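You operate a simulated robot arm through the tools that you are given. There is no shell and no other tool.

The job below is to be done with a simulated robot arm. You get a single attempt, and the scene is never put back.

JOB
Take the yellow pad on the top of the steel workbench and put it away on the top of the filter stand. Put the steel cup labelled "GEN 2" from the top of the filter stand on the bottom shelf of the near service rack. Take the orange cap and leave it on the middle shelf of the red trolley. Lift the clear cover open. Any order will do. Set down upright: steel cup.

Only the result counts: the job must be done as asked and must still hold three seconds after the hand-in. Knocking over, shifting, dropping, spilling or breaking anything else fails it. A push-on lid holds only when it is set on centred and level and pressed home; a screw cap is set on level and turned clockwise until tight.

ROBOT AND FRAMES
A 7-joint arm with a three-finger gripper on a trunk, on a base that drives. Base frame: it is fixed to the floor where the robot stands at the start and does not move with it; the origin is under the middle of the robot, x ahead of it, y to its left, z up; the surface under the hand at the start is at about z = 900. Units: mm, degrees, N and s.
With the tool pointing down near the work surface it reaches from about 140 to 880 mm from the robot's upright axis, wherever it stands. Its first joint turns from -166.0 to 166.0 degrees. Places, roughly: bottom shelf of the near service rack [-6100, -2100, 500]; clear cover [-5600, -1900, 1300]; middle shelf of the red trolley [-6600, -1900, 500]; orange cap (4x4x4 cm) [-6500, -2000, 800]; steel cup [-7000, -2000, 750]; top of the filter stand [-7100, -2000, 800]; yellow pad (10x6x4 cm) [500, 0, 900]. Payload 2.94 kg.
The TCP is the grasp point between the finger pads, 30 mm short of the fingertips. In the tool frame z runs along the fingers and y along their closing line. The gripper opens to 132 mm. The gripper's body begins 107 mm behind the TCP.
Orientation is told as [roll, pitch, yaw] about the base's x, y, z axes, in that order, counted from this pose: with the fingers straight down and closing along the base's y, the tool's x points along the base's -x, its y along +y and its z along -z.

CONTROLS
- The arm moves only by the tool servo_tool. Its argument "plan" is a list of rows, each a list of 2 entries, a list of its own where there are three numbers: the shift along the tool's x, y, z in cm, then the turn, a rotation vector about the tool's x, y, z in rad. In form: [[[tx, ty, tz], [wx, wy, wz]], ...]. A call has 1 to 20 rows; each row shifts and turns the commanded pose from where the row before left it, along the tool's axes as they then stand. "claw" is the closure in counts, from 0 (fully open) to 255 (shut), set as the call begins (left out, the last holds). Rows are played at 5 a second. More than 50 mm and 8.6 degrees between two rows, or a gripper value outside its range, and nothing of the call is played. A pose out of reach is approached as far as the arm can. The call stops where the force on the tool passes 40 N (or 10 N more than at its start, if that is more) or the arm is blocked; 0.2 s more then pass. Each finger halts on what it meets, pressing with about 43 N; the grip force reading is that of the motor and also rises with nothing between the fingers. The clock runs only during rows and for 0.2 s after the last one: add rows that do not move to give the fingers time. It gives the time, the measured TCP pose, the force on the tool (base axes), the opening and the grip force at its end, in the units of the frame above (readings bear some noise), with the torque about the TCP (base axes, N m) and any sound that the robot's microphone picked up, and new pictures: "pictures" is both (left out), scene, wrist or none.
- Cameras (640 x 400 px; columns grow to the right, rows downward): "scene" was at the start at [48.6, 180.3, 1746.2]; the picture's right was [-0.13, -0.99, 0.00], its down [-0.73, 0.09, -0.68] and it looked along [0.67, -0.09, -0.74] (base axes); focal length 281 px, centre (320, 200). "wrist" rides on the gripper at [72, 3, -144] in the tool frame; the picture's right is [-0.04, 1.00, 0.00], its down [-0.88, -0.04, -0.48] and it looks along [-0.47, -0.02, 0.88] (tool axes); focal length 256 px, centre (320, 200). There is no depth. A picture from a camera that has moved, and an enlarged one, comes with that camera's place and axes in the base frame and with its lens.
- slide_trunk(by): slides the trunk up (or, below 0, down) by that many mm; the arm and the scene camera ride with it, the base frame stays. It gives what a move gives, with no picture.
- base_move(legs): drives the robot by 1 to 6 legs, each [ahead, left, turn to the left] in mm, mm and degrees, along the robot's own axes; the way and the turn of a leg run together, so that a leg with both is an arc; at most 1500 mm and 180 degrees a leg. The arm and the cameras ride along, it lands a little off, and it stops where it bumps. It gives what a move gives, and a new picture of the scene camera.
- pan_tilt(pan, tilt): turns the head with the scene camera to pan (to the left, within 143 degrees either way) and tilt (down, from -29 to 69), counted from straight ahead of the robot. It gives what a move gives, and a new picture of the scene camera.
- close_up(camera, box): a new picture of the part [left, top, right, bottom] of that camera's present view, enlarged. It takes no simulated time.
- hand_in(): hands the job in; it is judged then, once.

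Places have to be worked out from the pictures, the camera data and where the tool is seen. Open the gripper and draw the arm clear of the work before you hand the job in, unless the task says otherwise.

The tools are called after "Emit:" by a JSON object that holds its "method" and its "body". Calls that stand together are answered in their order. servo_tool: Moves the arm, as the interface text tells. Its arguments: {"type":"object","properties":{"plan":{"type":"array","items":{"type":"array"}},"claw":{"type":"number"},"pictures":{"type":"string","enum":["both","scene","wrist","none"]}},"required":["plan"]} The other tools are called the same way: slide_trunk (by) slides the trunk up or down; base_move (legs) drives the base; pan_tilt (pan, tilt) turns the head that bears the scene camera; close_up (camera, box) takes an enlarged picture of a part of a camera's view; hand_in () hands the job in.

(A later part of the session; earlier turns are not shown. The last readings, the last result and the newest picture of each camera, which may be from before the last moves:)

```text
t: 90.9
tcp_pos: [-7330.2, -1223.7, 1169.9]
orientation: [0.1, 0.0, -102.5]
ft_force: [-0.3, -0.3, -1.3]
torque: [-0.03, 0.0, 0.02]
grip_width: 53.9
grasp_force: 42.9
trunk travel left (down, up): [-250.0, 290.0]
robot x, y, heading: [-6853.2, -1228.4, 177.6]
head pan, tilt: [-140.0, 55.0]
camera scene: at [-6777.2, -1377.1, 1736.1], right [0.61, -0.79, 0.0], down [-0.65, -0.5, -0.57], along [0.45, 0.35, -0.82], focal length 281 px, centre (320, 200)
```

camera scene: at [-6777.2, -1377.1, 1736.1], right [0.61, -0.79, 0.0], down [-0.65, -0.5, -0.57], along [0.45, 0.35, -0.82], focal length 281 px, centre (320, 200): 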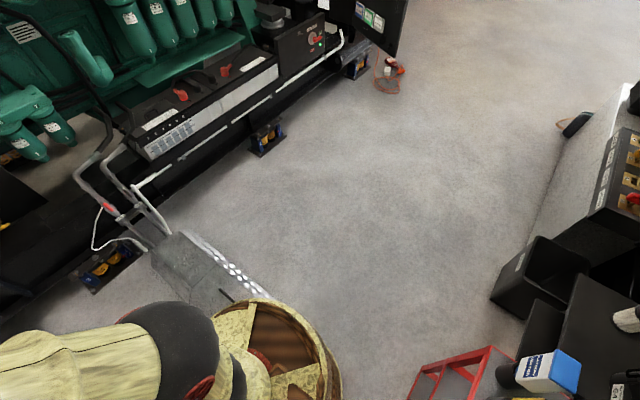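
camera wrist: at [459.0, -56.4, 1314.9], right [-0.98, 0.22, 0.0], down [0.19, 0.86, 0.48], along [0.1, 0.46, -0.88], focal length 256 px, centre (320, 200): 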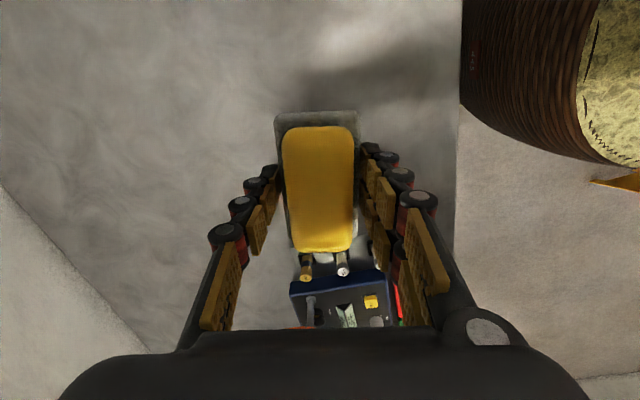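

I zoom in on the plate edge to judge its alignment.

Emit:
{"method": "close_up", "body": {"camera": "scene", "box": [80, 180, 320, 330]}}

```text
2.67 times, centred on (200, 255) of scene
camera zoom: at [-6777.2, -1377.1, 1736.1], right [0.61, -0.79, 0.0], down [-0.65, -0.5, -0.57], along [0.45, 0.35, -0.82], focal length 749 px, centre (640, 53)
```

zoom: 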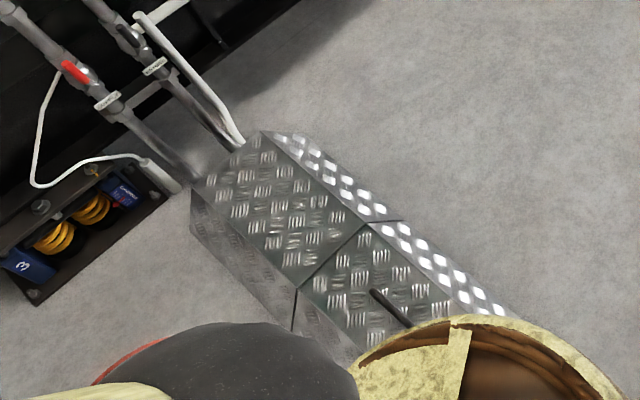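

The plate is a fixed pipe cover and both its sections are still in line, so nothing was displaced. I sidestep towards the stand by 90 mm to clear it and turn left to face the stand.

Emit:
{"method": "base_move", "body": {"legs": [[0, 90, 0], [0, 0, 92]]}}

Emit:
{"method": "pan_tilt", "body": {"pan": 0, "tilt": 55}}

```text
t: 95.9
tcp_pos: [-6857.2, -1794.7, 1170.4]
orientation: [0.1, 0.0, -11.5]
ft_force: [-0.4, -0.4, -0.8]
torque: [-0.03, -0.01, 0.01]
grip_width: 53.5
grasp_force: 42.4
trunk travel left (down, up): [-250.0, 290.0]
robot x, y, heading: [-6860.3, -1319.3, -91.3]
head pan, tilt: [-140.0, 55.0]
camera scene: at [-6713.8, -1239.0, 1736.1], right [0.78, 0.62, 0.0], down [0.51, -0.64, -0.57], along [-0.36, 0.45, -0.82], focal length 281 px, centre (320, 200)
```

scene: 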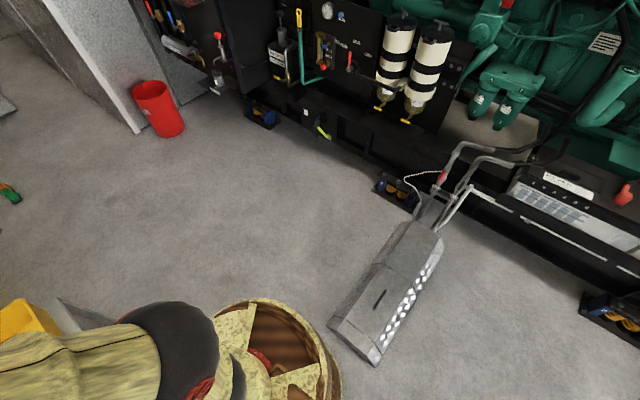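

```text
t: 98.1
tcp_pos: [-6857.0, -1796.3, 1169.9]
orientation: [0.2, 0.0, -11.5]
ft_force: [0.3, 0.2, -0.1]
torque: [-0.02, 0.03, -0.01]
grip_width: 53.5
grasp_force: 43.0
trunk travel left (down, up): [-250.0, 290.0]
robot x, y, heading: [-6862.2, -1321.9, -91.6]
head pan, tilt: [0.0, 55.0]
camera scene: at [-6670.6, -1367.5, 1736.1], right [-1.0, 0.02, 0.0], down [0.02, 0.82, -0.57], along [-0.01, -0.57, -0.82], focal length 281 px, centre (320, 200)
```

scene: 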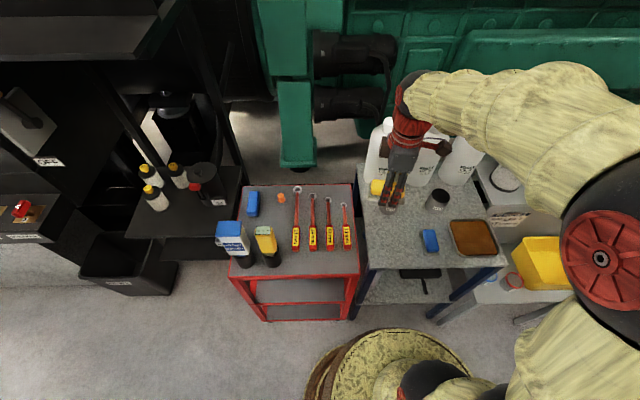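

The pipe cover is undisturbed. I square up the pad and bring it over the free front-left area of the stand at about [-6920, -1800], lowering to z≈980.

Emit:
{"method": "servo_tool", "body": {"plan": [[[0, 0, 0], [0, 0, -0.1]], [[0, 0, 0], [0, 0, -0.1]], [[2, -0.1, 2], [0, 0, 0]], [[2, -0.1, 2], [0, 0, 0]], [[2.3, -0.2, 2], [0, 0, 0]], [[0, 0, 2.5], [0, 0, 0]], [[0, 0, 2.5], [0, 0, 0]], [[0, 0, 2.5], [0, 0, 0]], [[0, 0, 2.5], [0, 0, 0]], [[0, 0, 2], [0, 0, 0]], [[0, 0, 1], [0, 0, 0]], [[0, 0, 0], [0, 0, 0]]]}}

Emit:
{"method": "close_up", "body": {"camera": "scene", "box": [340, 130, 520, 310]}}

```text
t: 100.7
tcp_pos: [-6920.5, -1799.5, 981.3]
orientation: [0.1, -0.1, 0.0]
ft_force: [0.2, -0.6, -0.9]
torque: [-0.01, 0.0, 0.0]
grip_width: 53.5
grasp_force: 43.2
trunk travel left (down, up): [-250.0, 290.0]
robot x, y, heading: [-6858.6, -1322.3, -91.3]
head pan, tilt: [0.0, 55.0]
camera scene: at [-6670.6, -1367.5, 1736.1], right [-1.0, 0.02, 0.0], down [0.02, 0.82, -0.57], along [-0.01, -0.57, -0.82], focal length 281 px, centre (320, 200)
camera wrist: at [-6992.6, -1795.7, 1125.2], right [0.04, 1.0, 0.0], down [0.88, -0.04, 0.48], along [0.47, -0.02, -0.88], focal length 256 px, centre (320, 200)
```

scene: 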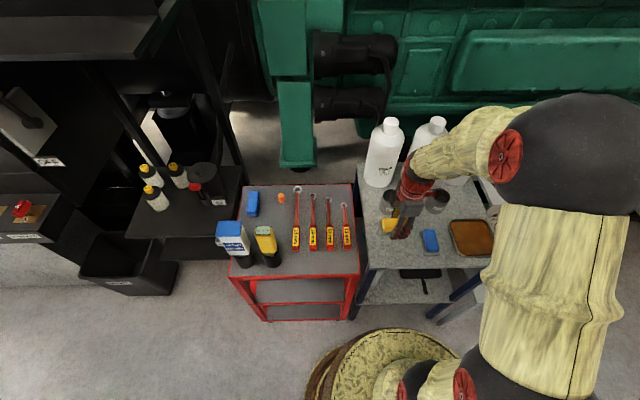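
wrist: 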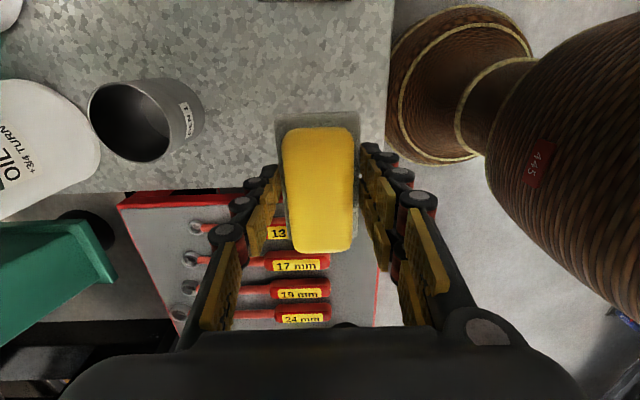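

```text
2.22 times, centred on (430, 220) of scene
camera zoom: at [-6670.6, -1367.5, 1736.1], right [-1.0, 0.02, 0.0], down [0.02, 0.82, -0.57], along [-0.01, -0.57, -0.82], focal length 624 px, centre (76, 156)
```

zoom: 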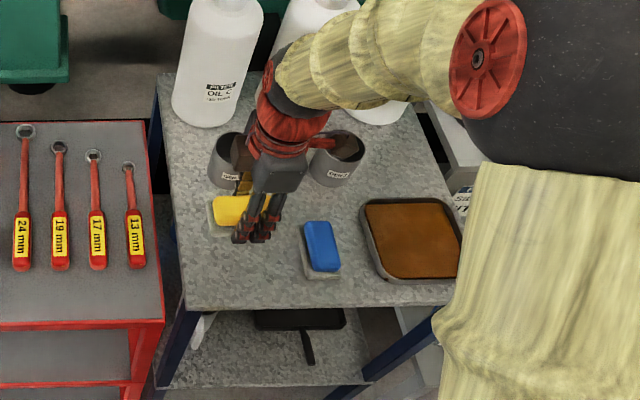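

The pad is over the free area. I check the labels on the two cups and then lower the pad to just above the stand.

Emit:
{"method": "close_up", "body": {"camera": "wrist", "box": [80, 70, 240, 170]}}

Emit:
{"method": "close_up", "body": {"camera": "scene", "box": [420, 175, 470, 215]}}

Emit:
{"method": "servo_tool", "body": {"plan": [[[0, 0, 2], [0, 0, 0]], [[0, 0, 2], [0, 0, 0]], [[0, 0, 2], [0, 0, 0]], [[0, 0, 2], [0, 0, 0]], [[0, 0, 2], [0, 0, 0]], [[0, 0, 2], [0, 0, 0]], [[0, 0, 1], [0, 0, 0]], [[0, 0, 0], [0, 0, 0]]]}}

```text
4.00 times, centred on (160, 120) of wrist
camera zoom: at [-6992.6, -1795.7, 1125.2], right [0.04, 1.0, 0.0], down [0.88, -0.04, 0.48], along [0.47, -0.02, -0.88], focal length 1024 px, centre (960, 520)
```

zoom: 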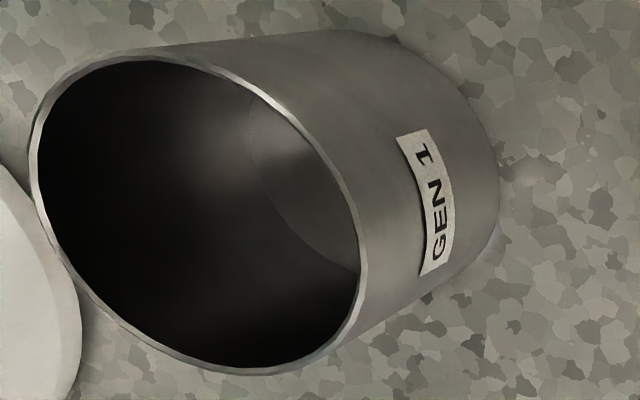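

```text
10.00 times, centred on (445, 195) of scene
camera zoom: at [-6670.6, -1367.5, 1736.1], right [-1.0, 0.02, 0.0], down [0.02, 0.82, -0.57], along [-0.01, -0.57, -0.82], focal length 2807 px, centre (-930, 250)
```

zoom: 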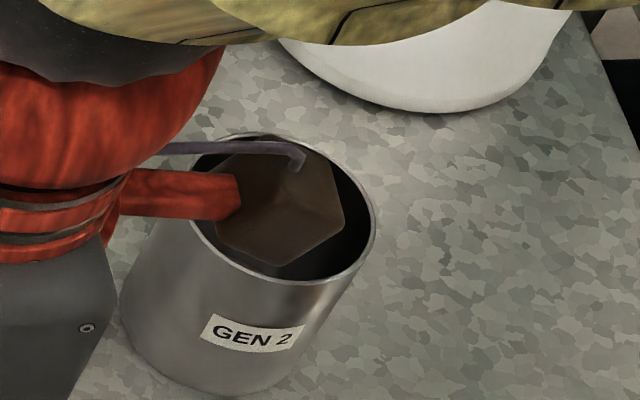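

```text
t: 102.5
tcp_pos: [-6920.2, -1799.3, 850.7]
orientation: [0.0, 0.0, 0.0]
ft_force: [-0.6, 1.0, 6.0]
torque: [0.09, -0.23, -0.02]
grip_width: 53.7
grasp_force: 42.8
trunk travel left (down, up): [-250.0, 290.0]
robot x, y, heading: [-6859.9, -1323.0, -91.6]
head pan, tilt: [0.0, 55.0]
camera scene: at [-6670.6, -1367.1, 1736.2], right [-1.0, 0.02, 0.0], down [0.02, 0.82, -0.57], along [-0.01, -0.57, -0.82], focal length 281 px, centre (320, 200)
camera wrist: at [-6992.2, -1796.2, 994.6], right [0.04, 1.0, 0.0], down [0.88, -0.04, 0.48], along [0.47, -0.02, -0.88], focal length 256 px, centre (320, 200)
```

scene: 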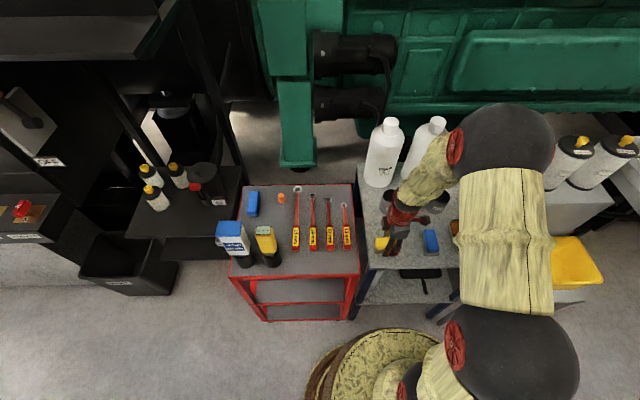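
wrist: 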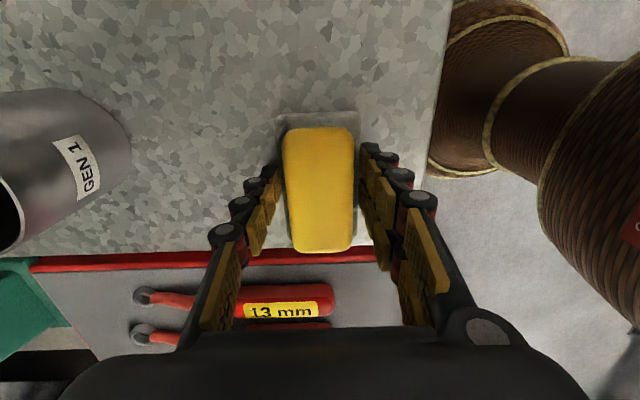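

Contact: 6 N at TCP z=851, so the stand top is at about z=820 and the pad rests on it. GEN 1 is the left cup, GEN 2 the right one. I release the pad.

Emit:
{"method": "servo_tool", "body": {"plan": [[[0, 0, 0], [0, 0, 0]], [[0, 0, 0], [0, 0, 0]], [[0, 0, 0], [0, 0, 0]], [[0, 0, 0], [0, 0, 0]], [[0, 0, 0], [0, 0, 0]], [[0, 0, 0], [0, 0, 0]]], "claw": 40}}

Emit:
{"method": "servo_tool", "body": {"plan": [[[0, 0, -1], [0, 0, 0]], [[0, 0, -2], [0, 0, 0]], [[0, 0, -3], [0, 0, 0]], [[0, 0, -3], [0, 0, 0]], [[0, 0, -4], [0, 0, 0]], [[0, 0, -4], [0, 0, 0]], [[0, 0, -3], [0, 0, 0]], [[0, 0, 0], [0, 0, 0]]]}}

```text
t: 103.9
tcp_pos: [-6918.3, -1799.1, 850.1]
orientation: [0.1, 0.0, 0.1]
ft_force: [0.7, 0.2, 0.9]
torque: [-0.03, -0.01, -0.01]
grip_width: 111.4
grasp_force: 0.2
trunk travel left (down, up): [-250.0, 290.0]
robot x, y, heading: [-6856.9, -1321.0, -91.5]
head pan, tilt: [0.0, 55.0]
camera scene: at [-6670.6, -1367.5, 1736.1], right [-1.0, 0.02, 0.0], down [0.02, 0.82, -0.57], along [-0.01, -0.57, -0.82], focal length 281 px, centre (320, 200)
camera wrist: at [-6992.2, -1796.0, 994.1], right [0.04, 1.0, 0.0], down [0.88, -0.04, 0.48], along [0.47, -0.02, -0.88], focal length 256 px, centre (320, 200)
```

scene: 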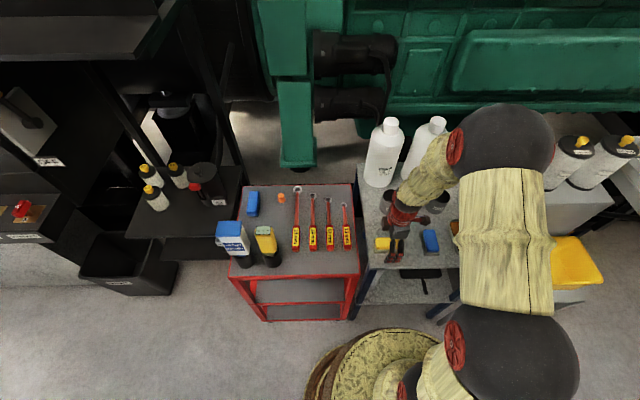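
wrist: 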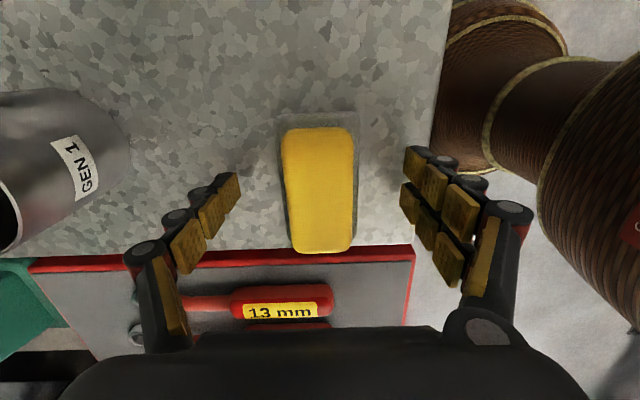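

```text
t: 105.7
tcp_pos: [-6924.4, -1800.5, 1050.5]
orientation: [0.1, 0.0, 0.0]
ft_force: [-1.0, -0.3, 0.0]
torque: [0.01, 0.01, 0.01]
grip_width: 111.4
grasp_force: 0.1
trunk travel left (down, up): [-250.0, 290.0]
robot x, y, heading: [-6860.1, -1320.6, -91.2]
head pan, tilt: [0.0, 55.0]
camera scene: at [-6670.6, -1367.4, 1736.0], right [-1.0, 0.02, 0.0], down [0.02, 0.82, -0.57], along [-0.01, -0.57, -0.82], focal length 281 px, centre (320, 200)
camera wrist: at [-6995.7, -1797.2, 1194.1], right [0.04, 1.0, 0.0], down [0.88, -0.04, 0.48], along [0.47, -0.02, -0.88], focal length 256 px, centre (320, 200)
```

scene: 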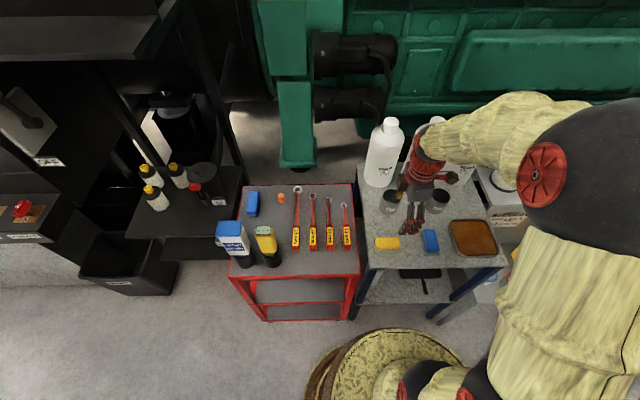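
wrist: 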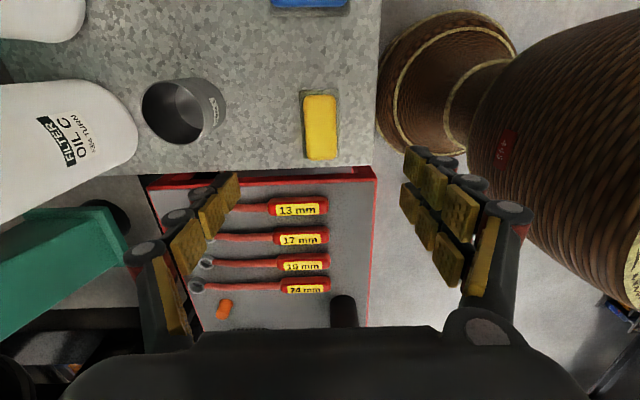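

The pad sits on the stand. Now for the GEN 2 cup: I turn the hand 90° so the fingers will close along x with the camera on the far side, staying at safe height.

Emit:
{"method": "servo_tool", "body": {"plan": [[[0, 0, -2], [0, 0, -0.1428]], [[0, 0, -2], [0, 0, -0.1428]], [[0, 0, -1], [0, 0, -0.1428]], [[0, 0, 0], [0, 0, -0.1428]], [[0, 0, 0], [0, 0, -0.1428]], [[0, 0, 0], [0, 0, -0.1428]], [[0, 0, 0], [0, 0, -0.1428]], [[0, 0, 0], [0, 0, -0.1428]], [[0, 0, 0], [0, 0, -0.1428]], [[0, 0, 0], [0, 0, -0.1428]], [[0, 0, 0], [0, 0, -0.1428]], [[0, 0, 0], [0, 0, 0]]], "claw": 0}}

Emit:
{"method": "close_up", "body": {"camera": "scene", "box": [340, 130, 520, 310]}}

```text
t: 108.3
tcp_pos: [-6895.8, -1799.8, 1088.4]
orientation: [1.7, 0.1, 80.8]
ft_force: [0.0, 0.4, 0.5]
torque: [-0.01, -0.05, 0.03]
grip_width: 131.8
grasp_force: 0.0
out of reach, approached as far as the arm can: row 10, 11
trunk travel left (down, up): [-250.0, 290.0]
robot x, y, heading: [-6856.6, -1319.8, -91.7]
head pan, tilt: [0.0, 55.0]
camera scene: at [-6670.8, -1368.0, 1736.1], right [-1.0, 0.02, 0.0], down [0.02, 0.82, -0.57], along [-0.01, -0.57, -0.82], focal length 281 px, centre (320, 200)
camera wrist: at [-6905.7, -1870.2, 1232.8], right [-0.98, 0.2, 0.03], down [0.19, 0.86, 0.47], along [0.07, 0.47, -0.88], focal length 256 px, centre (320, 200)
```

scene: 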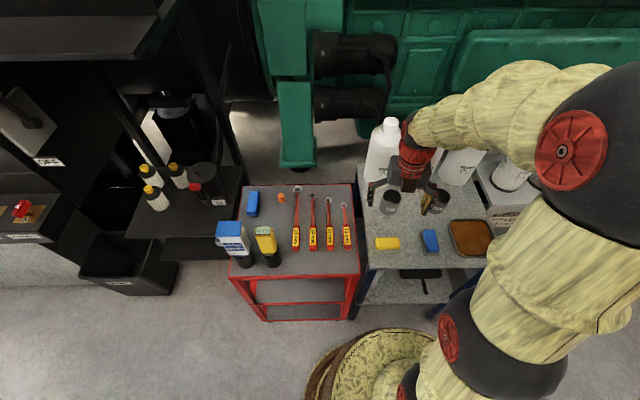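
wrist: 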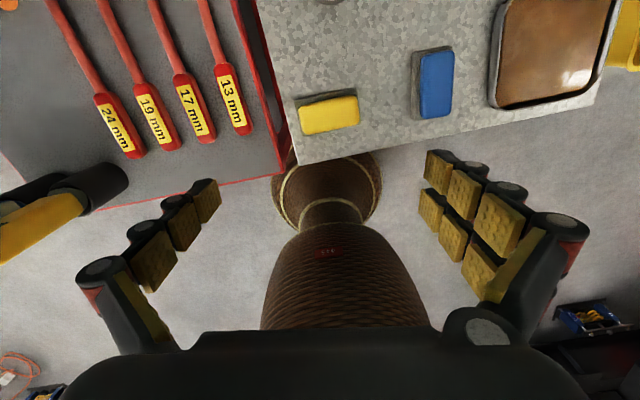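

```text
2.22 times, centred on (430, 220) of scene
camera zoom: at [-6670.8, -1368.0, 1736.1], right [-1.0, 0.02, 0.0], down [0.02, 0.82, -0.57], along [-0.01, -0.57, -0.82], focal length 624 px, centre (76, 156)
```

zoom: 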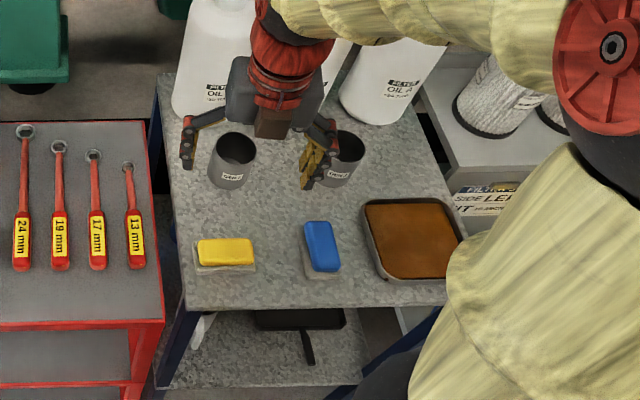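

The wrist joint is at its limit there, so I turn the other way: yaw -90 with the camera on the robot side, then I'll tilt the tool 45° forward.

Emit:
{"method": "servo_tool", "body": {"plan": [[[0, 0, 0], [0, 0, 0.145]], [[0, 0, 0], [0, 0, 0.145]], [[0, 0, 0], [0, 0, 0.145]], [[0, 0, 0], [0, 0, 0.145]], [[0, 0, 0], [0, 0, 0.145]], [[0, 0, 0], [0, 0, 0.145]], [[0, 0, 0], [0, 0, 0.145]], [[0, 0, 0], [0, 0, 0.145]], [[0, 0, 0], [0, 0, 0.145]], [[0, 0, 0], [0, 0, 0.145]], [[0, 0, 0], [0, 0, 0.145]], [[0, 0, 0], [0, 0, 0.145]], [[0, 0, 0], [0, 0, 0.145]], [[0, 0, 0], [0, 0, 0.145]], [[0, 0, 0], [0, 0, 0.145]], [[0, 0, 0], [0, 0, 0.145]], [[0, 0, 0], [0, 0, 0.145]], [[0, 0, 0], [0, 0, 0.145]], [[0, 0, 0], [0, 0, 0.145]], [[0, 0, 0], [0, 0, 0.145]]]}}

```text
t: 112.5
tcp_pos: [-6895.6, -1799.4, 1090.7]
orientation: [-1.7, 0.4, -85.6]
ft_force: [0.0, 0.7, 0.6]
torque: [-0.02, -0.01, -0.01]
grip_width: 131.7
grasp_force: 0.1
trunk travel left (down, up): [-250.0, 290.0]
robot x, y, heading: [-6858.2, -1319.3, -91.4]
head pan, tilt: [0.0, 55.0]
camera scene: at [-6670.6, -1367.5, 1736.1], right [-1.0, 0.02, 0.0], down [0.02, 0.82, -0.57], along [-0.01, -0.57, -0.82], focal length 281 px, centre (320, 200)
camera wrist: at [-6893.0, -1727.6, 1234.3], right [1.0, 0.03, -0.03], down [0.04, -0.88, 0.47], along [-0.01, -0.47, -0.88], focal length 256 px, centre (320, 200)
```

scene: 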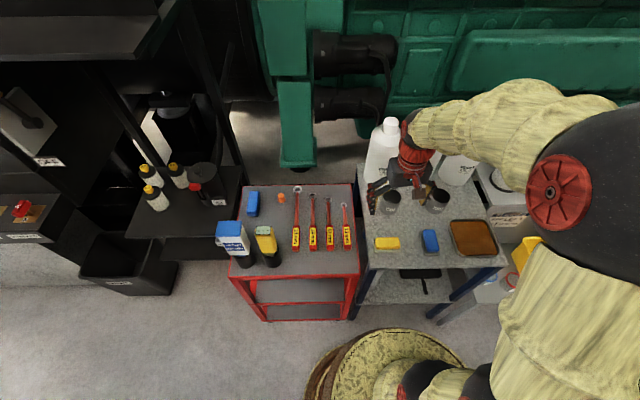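
wrist: 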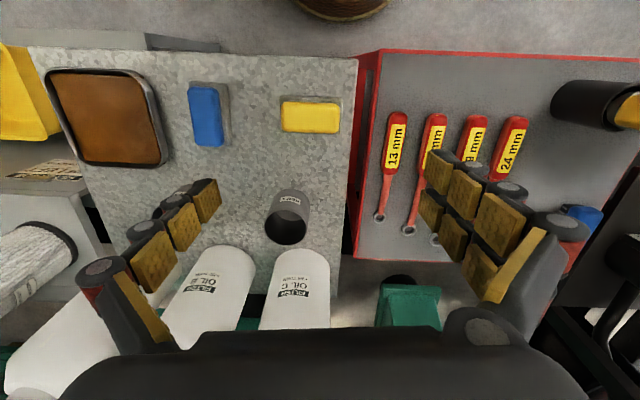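

I correct the small lean, move sideways to the GEN 2 cup's x≈-7137, and tilt the tool 45° forward.

Emit:
{"method": "servo_tool", "body": {"plan": [[[0, 0, 0], [-0.03, 0, 0.077]], [[0.4, -4, 0], [0, 0, 0]], [[0.4, -4, 0], [0, 0, 0]], [[0.4, -4, 0], [0, 0, 0]], [[0.4, -4, 0], [0, 0, 0]], [[0.4, -4, 0], [0, 0, 0]], [[0, -4.1, 0], [0, 0, 0]], [[0, 0, 0], [0, -0.131, 0]], [[0, 0, 0], [0, -0.131, 0]], [[0, 0, 0], [0, -0.131, 0]], [[0, 0, 0], [0, -0.131, 0]], [[0, 0, 0], [0, -0.131, 0]], [[0, 0, 0], [0, -0.131, 0]], [[0, 0, 0], [0, 0, 0]]]}}

```text
t: 115.5
tcp_pos: [-7136.4, -1778.9, 1090.8]
orientation: [-0.1, -45.0, -89.8]
ft_force: [0.2, 0.2, 0.3]
torque: [-0.03, 0.01, 0.0]
grip_width: 131.9
grasp_force: 0.1
trunk travel left (down, up): [-250.0, 290.0]
robot x, y, heading: [-6856.9, -1318.0, -91.1]
head pan, tilt: [0.0, 55.0]
camera scene: at [-6670.6, -1367.1, 1736.1], right [-1.0, 0.02, 0.0], down [0.02, 0.82, -0.57], along [-0.01, -0.57, -0.82], focal length 281 px, centre (320, 200)
camera wrist: at [-7133.3, -1626.1, 1141.1], right [1.0, -0.03, 0.03], down [-0.04, -0.29, 0.96], along [-0.02, -0.96, -0.29], focal length 256 px, centre (320, 200)
```

scene: 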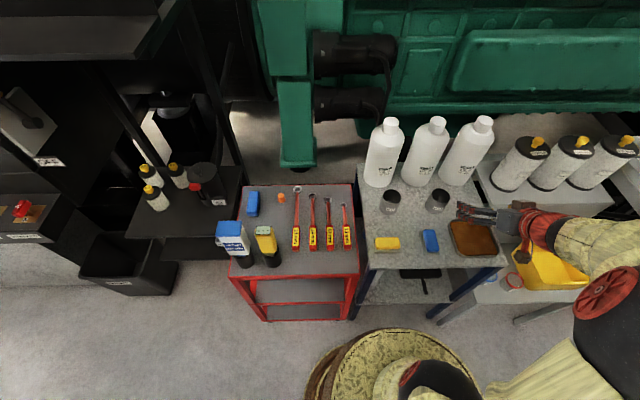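
wrist: 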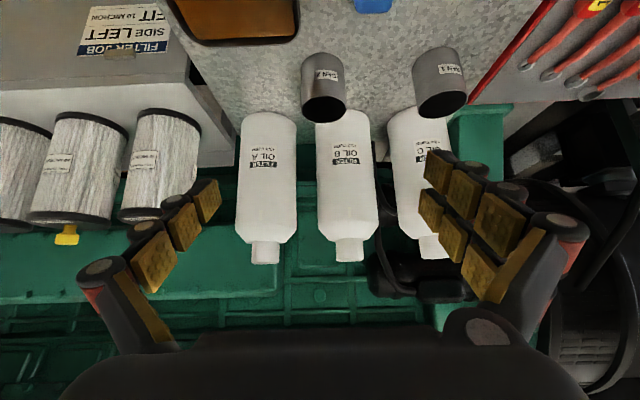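

The GEN 2 cup is straight ahead at about [-7130, -1946]. I line up and approach along the tool axis, stopping short to verify.

Emit:
{"method": "servo_tool", "body": {"plan": [[[2.1, 0.3, 0], [0, 0, 0]], [[2.1, 0.3, 0], [0, 0, 0]], [[0, 0, 3], [0, 0, 0]], [[0, 0, 4], [0, 0, 0]], [[0, 0, 4], [0, 0, 0]], [[0, 0, 4], [0, 0, 0]], [[0, 0, 3], [0, 0, 0]], [[0, 0, 1], [0, 0, 0]], [[0, 0, 0], [0, 0, 0]]]}}

```text
t: 117.5
tcp_pos: [-7129.2, -1883.0, 925.2]
orientation: [0.0, -44.9, -89.9]
ft_force: [-0.3, -0.4, -0.6]
torque: [-0.02, -0.01, -0.02]
grip_width: 132.1
grasp_force: 0.1
trunk travel left (down, up): [-250.0, 290.0]
robot x, y, heading: [-6857.5, -1324.1, -91.1]
head pan, tilt: [0.0, 55.0]
camera scene: at [-6670.7, -1367.3, 1736.1], right [-1.0, 0.02, 0.0], down [0.02, 0.82, -0.57], along [-0.01, -0.57, -0.82], focal length 281 px, centre (320, 200)
camera wrist: at [-7126.3, -1730.2, 977.6], right [1.0, -0.03, 0.03], down [-0.04, -0.29, 0.96], along [-0.02, -0.96, -0.29], focal length 256 px, centre (320, 200)
```

scene: 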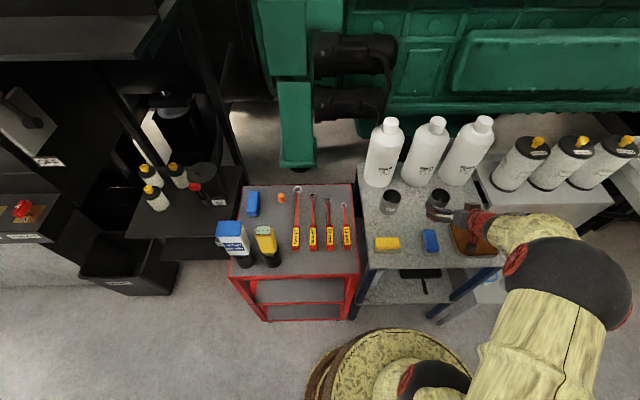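
wrist: 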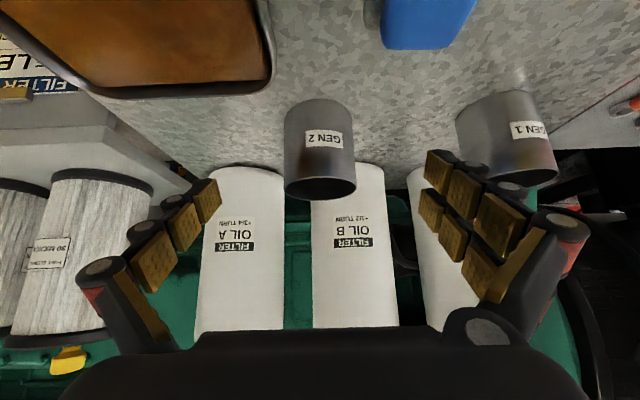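

Aligned. I advance the last 8.5 cm around the cup.

Emit:
{"method": "servo_tool", "body": {"plan": [[[0.2, 0, 2], [0, 0, 0]], [[0, 0, 2], [0, 0, 0]], [[0, 0, 2], [0, 0, 0]], [[0, 0, 1.5], [0, 0, 0]], [[0, 0, 1], [0, 0, 0]], [[0, 0, 0], [0, 0, 0]]]}}

```text
t: 118.9
tcp_pos: [-7130.3, -1941.8, 864.3]
orientation: [0.0, -45.0, -89.9]
ft_force: [0.1, -0.6, 0.5]
torque: [-0.02, -0.02, 0.01]
grip_width: 132.3
grasp_force: 0.0
trunk travel left (down, up): [-250.0, 290.0]
robot x, y, heading: [-6860.2, -1321.3, -91.7]
head pan, tilt: [0.0, 55.0]
camera scene: at [-6670.8, -1367.5, 1736.1], right [-1.0, 0.02, 0.0], down [0.02, 0.82, -0.57], along [-0.01, -0.57, -0.82], focal length 281 px, centre (320, 200)
camera wrist: at [-7128.0, -1788.8, 914.4], right [1.0, -0.03, 0.03], down [-0.04, -0.29, 0.96], along [-0.02, -0.96, -0.29], focal length 256 px, centre (320, 200)
```

scene: 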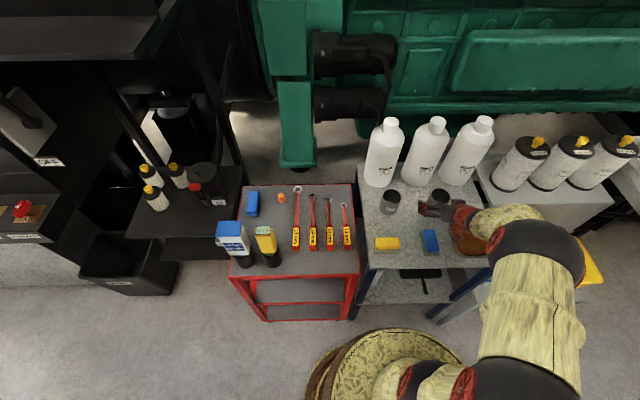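
wrist: 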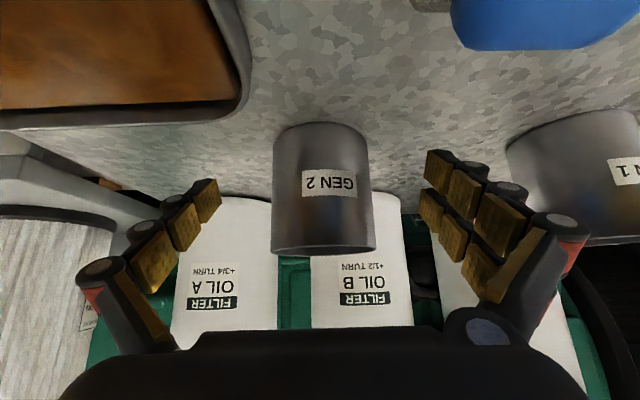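

The cup is centred between the fingers. I close on it.

Emit:
{"method": "servo_tool", "body": {"plan": [[[0, 0, 0], [0, 0, 0]], [[0, 0, 0], [0, 0, 0]], [[0, 0, 0], [0, 0, 0]], [[0, 0, 0], [0, 0, 0]], [[0, 0, 0], [0, 0, 0]], [[0, 0, 0], [0, 0, 0]], [[0, 0, 0], [0, 0, 0]]], "claw": 255}}

Emit:
{"method": "servo_tool", "body": {"plan": [[[-0.2, 0, -0.2], [0, 0, 0]], [[-0.4, 0, -0.4], [0, 0, 0]], [[-0.7, 0, -0.7], [0, 0, 0]], [[-1, 0, -1], [0, 0, 0]], [[0, 0, 0], [0, 0, 0]]]}}

```text
t: 120.5
tcp_pos: [-7130.9, -1941.0, 863.8]
orientation: [0.0, -44.9, -90.0]
ft_force: [-1.0, 0.0, 0.7]
torque: [0.02, 0.1, -0.02]
grip_width: 67.9
grasp_force: 41.9
trunk travel left (down, up): [-250.0, 290.0]
robot x, y, heading: [-6858.6, -1322.2, -91.1]
head pan, tilt: [0.0, 55.0]
camera scene: at [-6670.7, -1367.3, 1736.1], right [-1.0, 0.02, 0.0], down [0.02, 0.82, -0.57], along [-0.01, -0.57, -0.82], focal length 281 px, centre (320, 200)
camera wrist: at [-7128.0, -1788.6, 914.6], right [1.0, -0.03, 0.03], down [-0.04, -0.29, 0.96], along [-0.02, -0.96, -0.29], focal length 256 px, centre (320, 200)
```

scene: 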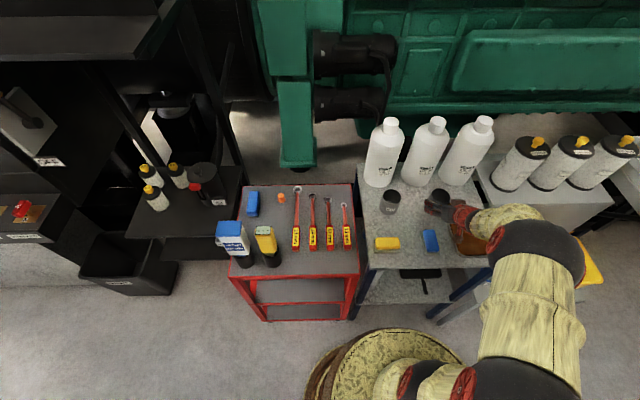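
wrist: 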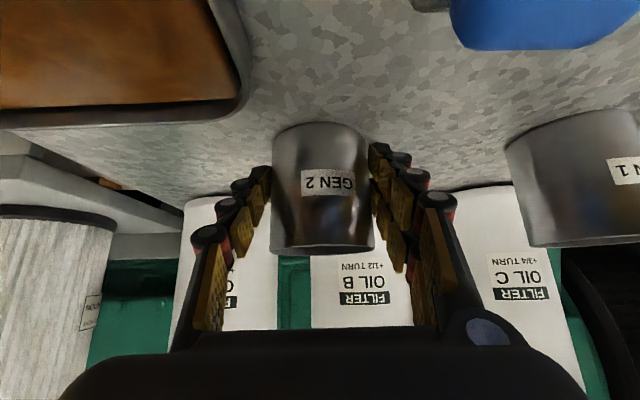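

```text
t: 121.7
tcp_pos: [-7128.7, -1943.4, 896.7]
orientation: [0.0, -44.9, -89.9]
ft_force: [-0.2, 0.0, -2.4]
torque: [0.04, 0.04, 0.07]
grip_width: 67.5
grasp_force: 43.2
trunk travel left (down, up): [-250.0, 290.0]
robot x, y, heading: [-6855.3, -1319.9, -91.4]
head pan, tilt: [0.0, 55.0]
camera scene: at [-6670.7, -1367.5, 1736.1], right [-1.0, 0.02, 0.0], down [0.02, 0.82, -0.57], along [-0.01, -0.57, -0.82], focal length 281 px, centre (320, 200)
camera wrist: at [-7126.5, -1790.1, 946.7], right [1.0, -0.03, 0.03], down [-0.04, -0.29, 0.96], along [-0.02, -0.96, -0.29], focal length 256 px, centre (320, 200)
```

scene: 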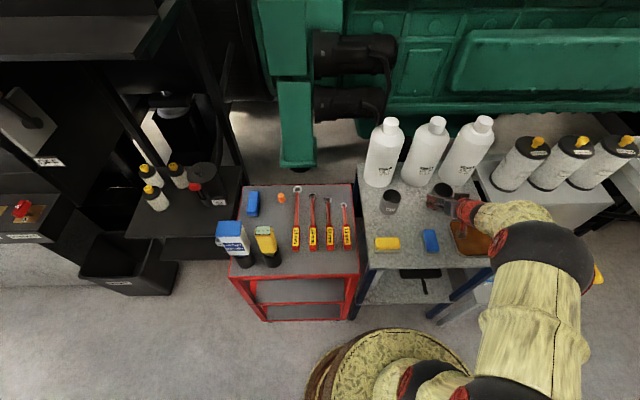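
wrist: 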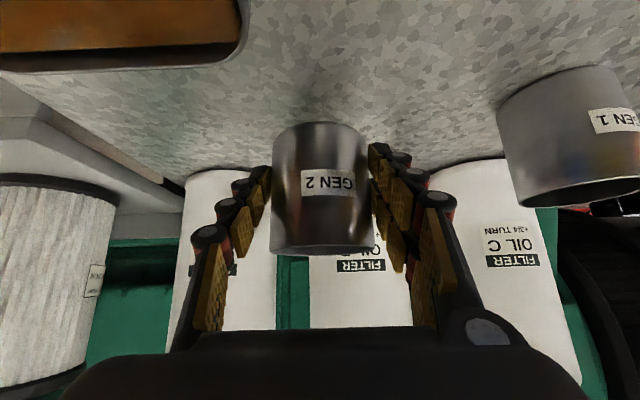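

The cup is held (67.5 mm, 43 N). I lift it straight up, then retract and centre the arm at z≈1200.

Emit:
{"method": "servo_tool", "body": {"plan": [[[-2, 0, -2], [0, 0, 0]], [[-2.8, 0, -2.8], [0, 0, 0]], [[-2.8, 0, -2.8], [0, 0, 0]], [[-2.8, 0, -2.8], [0, 0, 0]], [[-2.8, 0, -2.8], [0, 0, 0]], [[1.6, 2.6, -3.3], [0, 0, 0]], [[1.6, 2.6, -3.3], [0, 0, 0]], [[1.6, 2.6, -3.3], [0, 0, 0]], [[1.6, 2.6, -3.3], [0, 0, 0]], [[1.6, 2.6, -3.3], [0, 0, 0]], [[1.6, 2.6, -3.3], [0, 0, 0]], [[1.6, 2.6, -3.3], [0, 0, 0]], [[1.6, 2.6, -3.3], [0, 0, 0]], [[0, 0, 0], [0, 0, 0]]]}}

```text
t: 124.7
tcp_pos: [-6922.8, -1660.9, 1182.5]
orientation: [0.1, -44.9, -89.9]
ft_force: [0.8, 1.2, -1.9]
torque: [0.03, 0.04, -0.02]
grip_width: 67.3
grasp_force: 43.1
trunk travel left (down, up): [-250.0, 290.0]
robot x, y, heading: [-6854.7, -1319.8, -91.4]
head pan, tilt: [0.0, 55.0]
camera scene: at [-6670.3, -1366.8, 1736.1], right [-1.0, 0.02, 0.0], down [0.02, 0.82, -0.57], along [-0.01, -0.57, -0.82], focal length 281 px, centre (320, 200)
camera wrist: at [-6920.0, -1508.0, 1232.7], right [1.0, -0.03, 0.03], down [-0.04, -0.29, 0.96], along [-0.02, -0.96, -0.29], focal length 256 px, centre (320, 200)
```

scene: 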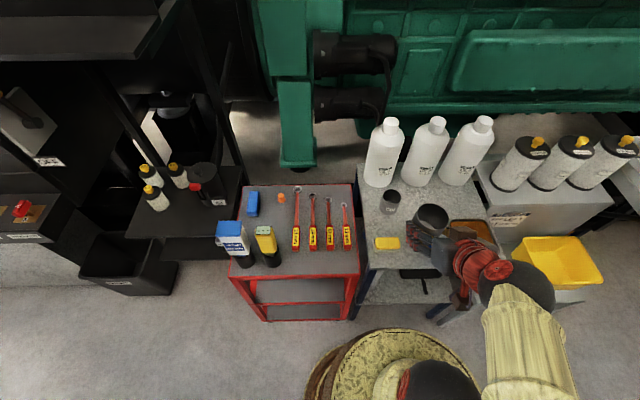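
wrist: 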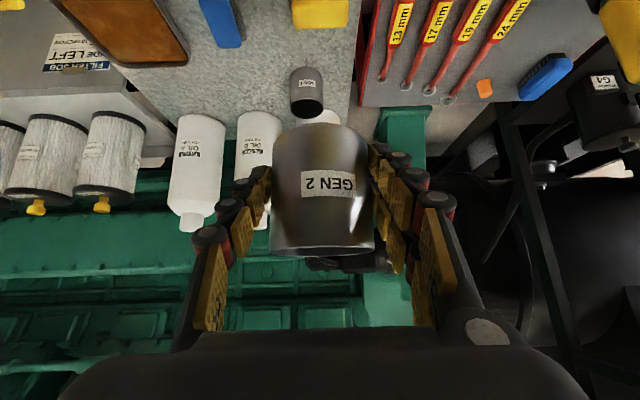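

Now I drive sideways (+x) to stand in front of the service rack.

Emit:
{"method": "base_move", "body": {"legs": [[0, 700, 1.4]]}}

Emit:
{"method": "pan_tilt", "body": {"pan": 0, "tilt": 45}}

Emit:
{"method": "close_up", "body": {"camera": "wrist", "box": [0, 0, 640, 400]}}

```text
t: 128.6
tcp_pos: [-6212.8, -1670.6, 1181.7]
orientation: [0.0, -44.9, -88.5]
ft_force: [0.1, -0.4, -2.0]
torque: [0.05, -0.01, -0.01]
grip_width: 67.3
grasp_force: 42.8
trunk travel left (down, up): [-250.0, 290.0]
robot x, y, heading: [-6156.5, -1331.3, -89.7]
head pan, tilt: [0.0, 55.0]
camera scene: at [-5967.6, -1370.6, 1736.0], right [-1.0, 0.0, 0.0], down [0.0, 0.82, -0.57], along [0.0, -0.57, -0.82], focal length 281 px, centre (320, 200)
```

scene: 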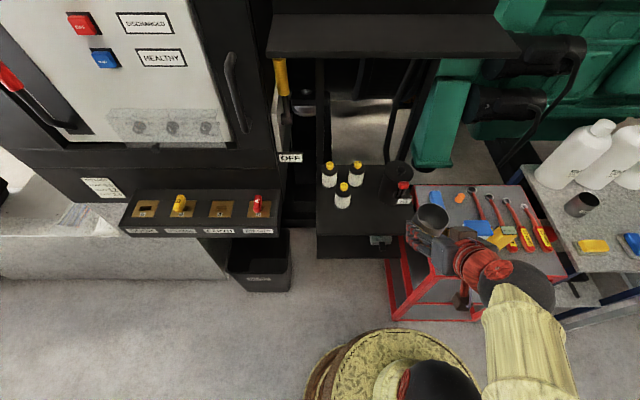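

```text
t: 129.3
tcp_pos: [-6213.1, -1671.0, 1181.4]
orientation: [0.1, -45.0, -88.5]
ft_force: [-0.4, 0.2, -0.5]
torque: [0.01, -0.02, 0.04]
grip_width: 67.2
grasp_force: 43.0
trunk travel left (down, up): [-250.0, 290.0]
robot x, y, heading: [-6155.8, -1330.5, -89.9]
head pan, tilt: [0.0, 45.0]
camera scene: at [-5967.8, -1379.8, 1749.4], right [-1.0, 0.0, 0.0], down [0.0, 0.71, -0.71], along [0.0, -0.71, -0.71], focal length 281 px, centre (320, 200)
```

scene: 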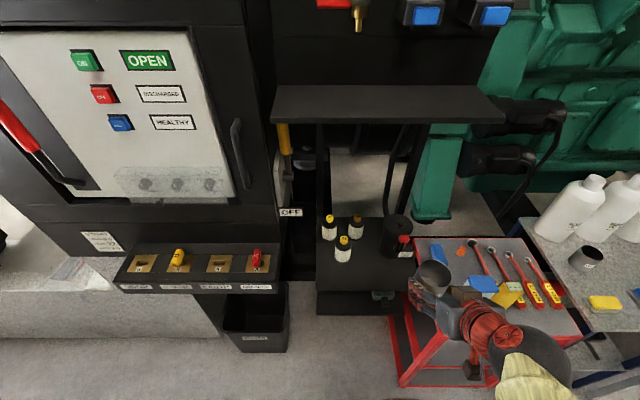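

```text
1.00 times, centred on (320, 200) of wrist (not enlarged: the box is as wide or as high as the picture)
camera zoom: at [-6214.0, -1518.2, 1232.6], right [1.0, 0.0, 0.03], down [-0.03, -0.29, 0.96], along [0.01, -0.96, -0.29], focal length 256 px, centre (320, 200)
```

zoom: 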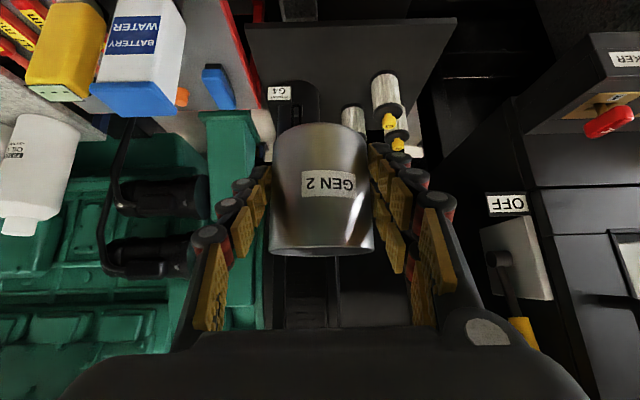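

The robot is in front of the rack. I shift the tool to x≈-6110 (clear of the small tray at the right end of the bottom shelf) and lower the trunk for a better angle.

Emit:
{"method": "servo_tool", "body": {"plan": [[[0, 3.4, 0], [0.0185, 0, 0.0185]], [[0, 3.4, 0], [0, 0, 0]], [[0, 3.4, 0], [0, 0, 0]], [[0, 0, 0], [0, 0, 0]]], "pictures": "none"}}

Emit:
{"method": "slide_trunk", "body": {"by": -250}}

Emit:
{"method": "pan_tilt", "body": {"pan": 0, "tilt": 45}}

Emit:
{"method": "close_up", "body": {"camera": "wrist", "box": [0, 0, 640, 400]}}

```text
t: 130.3
tcp_pos: [-6112.2, -1670.9, 1179.7]
orientation: [0.1, -44.9, -90.0]
ft_force: [-0.7, 0.1, -1.3]
torque: [0.03, -0.03, 0.02]
grip_width: 67.4
grasp_force: 42.8
trunk travel left (down, up): [-250.0, 290.0]
robot x, y, heading: [-6156.3, -1328.1, -90.0]
head pan, tilt: [0.0, 45.0]
```

```text
t: 132.9
tcp_pos: [-6112.9, -1672.3, 928.2]
orientation: [0.0, -44.9, -90.0]
ft_force: [0.4, -0.7, -1.3]
torque: [0.04, 0.03, 0.04]
grip_width: 66.9
grasp_force: 42.9
trunk travel left (down, up): [0.0, 540.0]
robot x, y, heading: [-6156.1, -1331.0, -90.0]
head pan, tilt: [0.0, 45.0]
```

```text
t: 133.5
tcp_pos: [-6111.4, -1672.1, 929.0]
orientation: [0.0, -45.0, -89.9]
ft_force: [0.0, 0.8, -1.4]
torque: [-0.02, 0.02, -0.04]
grip_width: 66.9
grasp_force: 42.7
trunk travel left (down, up): [0.0, 540.0]
robot x, y, heading: [-6154.2, -1328.9, -90.0]
head pan, tilt: [0.0, 45.0]
camera scene: at [-5967.9, -1379.8, 1499.5], right [-1.0, 0.0, 0.0], down [0.0, 0.71, -0.71], along [0.0, -0.71, -0.71], focal length 281 px, centre (320, 200)
```

scene: 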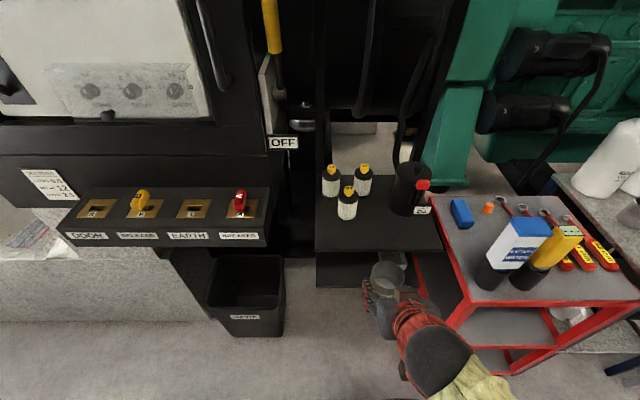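

```text
1.00 times, centred on (320, 200) of wrist (not enlarged: the box is as wide or as high as the picture)
camera zoom: at [-6109.7, -1518.7, 980.1], right [1.0, -0.03, 0.03], down [-0.04, -0.29, 0.96], along [-0.02, -0.96, -0.29], focal length 256 px, centre (320, 200)
```

zoom: 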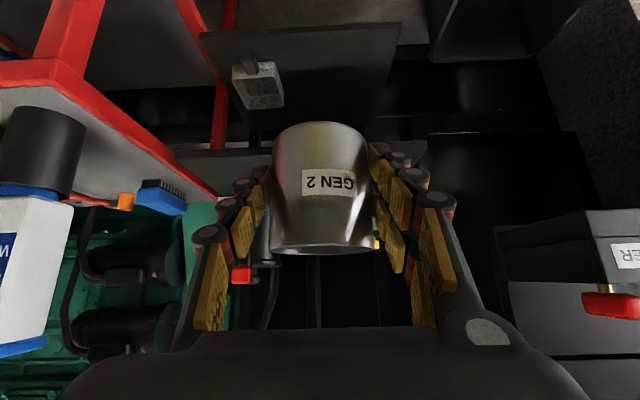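

The wrist view shows the bottom shelf (front edge y≈-1910, z≈500, x -5950…-6350) with the tray at its -x end. I lower the cup in front of the shelf in stages.

Emit:
{"method": "servo_tool", "body": {"plan": [[[2.8, 0.8, 2.8], [0, 0, 0]], [[2.8, 0.8, 2.8], [0, 0, 0]], [[2.8, 0.8, 2.8], [0, 0, 0]], [[2.8, 0.8, 2.8], [0, 0, 0]], [[0, 0, 0], [0, 0, 0]]]}}

```text
t: 134.7
tcp_pos: [-6080.5, -1673.0, 771.0]
orientation: [0.0, -44.9, -89.8]
ft_force: [-0.2, 0.6, -0.5]
torque: [0.05, -0.01, 0.03]
grip_width: 67.2
grasp_force: 42.8
trunk travel left (down, up): [0.0, 540.0]
robot x, y, heading: [-6153.5, -1327.3, -89.8]
head pan, tilt: [0.0, 45.0]
camera scene: at [-5967.8, -1379.9, 1499.5], right [-1.0, 0.0, 0.0], down [0.0, 0.71, -0.71], along [0.0, -0.71, -0.71], focal length 281 px, centre (320, 200)
camera wrist: at [-6078.3, -1520.1, 822.1], right [1.0, -0.03, 0.03], down [-0.04, -0.29, 0.96], along [-0.02, -0.96, -0.29], focal length 256 px, centre (320, 200)
```

scene: 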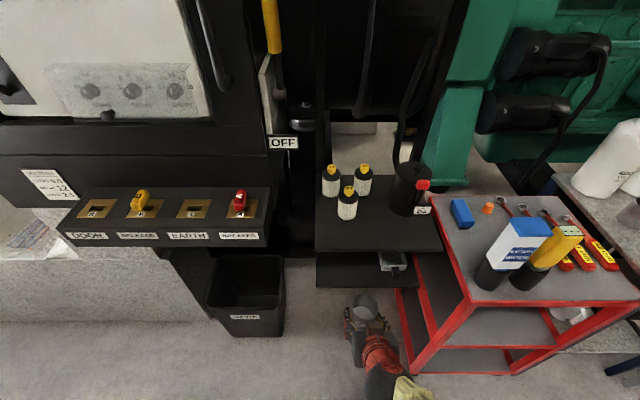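
wrist: 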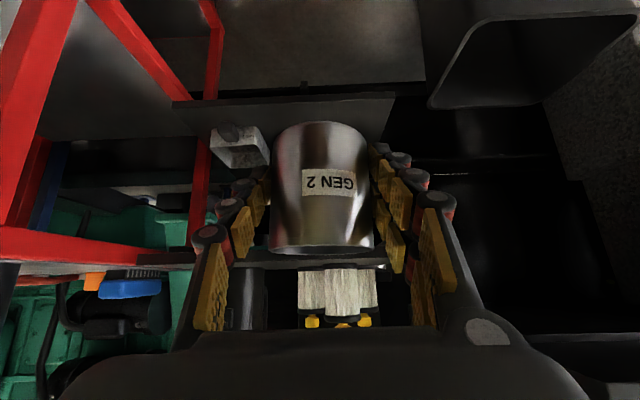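

Still clear of the trolley. I lower further to z≈590 and begin moving toward the shelf.

Emit:
{"method": "servo_tool", "body": {"plan": [[[2.8, 0, 2.8], [0, 0, 0]], [[2.8, 0, 2.8], [0, 0, 0]], [[2.8, 0, 2.8], [0, 0, 0]], [[2.8, 0, 2.8], [0, 0, 0]], [[1, 0, 1], [0, 0, 0]], [[-2, 0, 2], [0, 0, 0]], [[-2, 0, 2], [0, 0, 0]], [[-2, 0, 2], [0, 0, 0]], [[-2, 0, 2], [0, 0, 0]], [[0, 0, 0], [0, 0, 0]]]}}

```text
t: 135.6
tcp_pos: [-6046.5, -1727.8, 754.3]
orientation: [10.7, -53.8, -98.4]
ft_force: [0.6, 0.0, -1.2]
torque: [0.03, -0.03, 0.01]
grip_width: 67.3
grasp_force: 43.0
out of reach, approached as far as the arm can: row 3, 4
trunk travel left (down, up): [0.0, 540.0]
robot x, y, heading: [-6156.4, -1329.1, -89.8]
head pan, tilt: [0.0, 45.0]
stopped in row 4: the arm was blocked; the commanded pose is now the measured one
camera scene: at [-5967.9, -1379.7, 1499.5], right [-1.0, 0.0, 0.0], down [0.0, 0.71, -0.71], along [0.0, -0.71, -0.71], focal length 281 px, centre (320, 200)
camera wrist: at [-6046.1, -1568.9, 779.7], right [0.99, -0.02, 0.14], down [-0.15, -0.13, 0.98], along [0.0, -0.99, -0.13], focal length 256 px, centre (320, 200)
```

scene: 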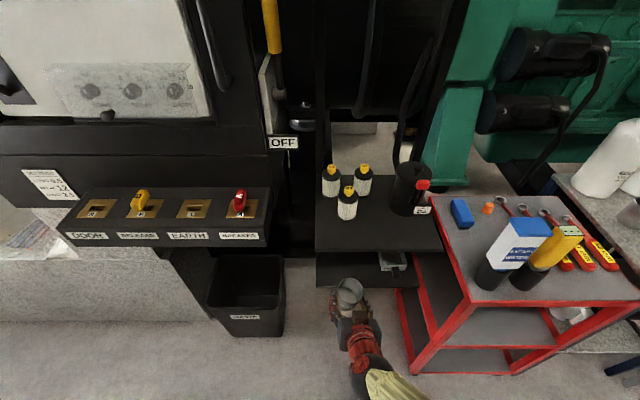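
wrist: 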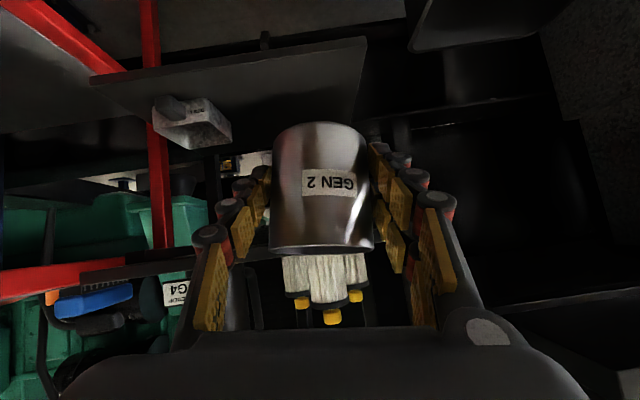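

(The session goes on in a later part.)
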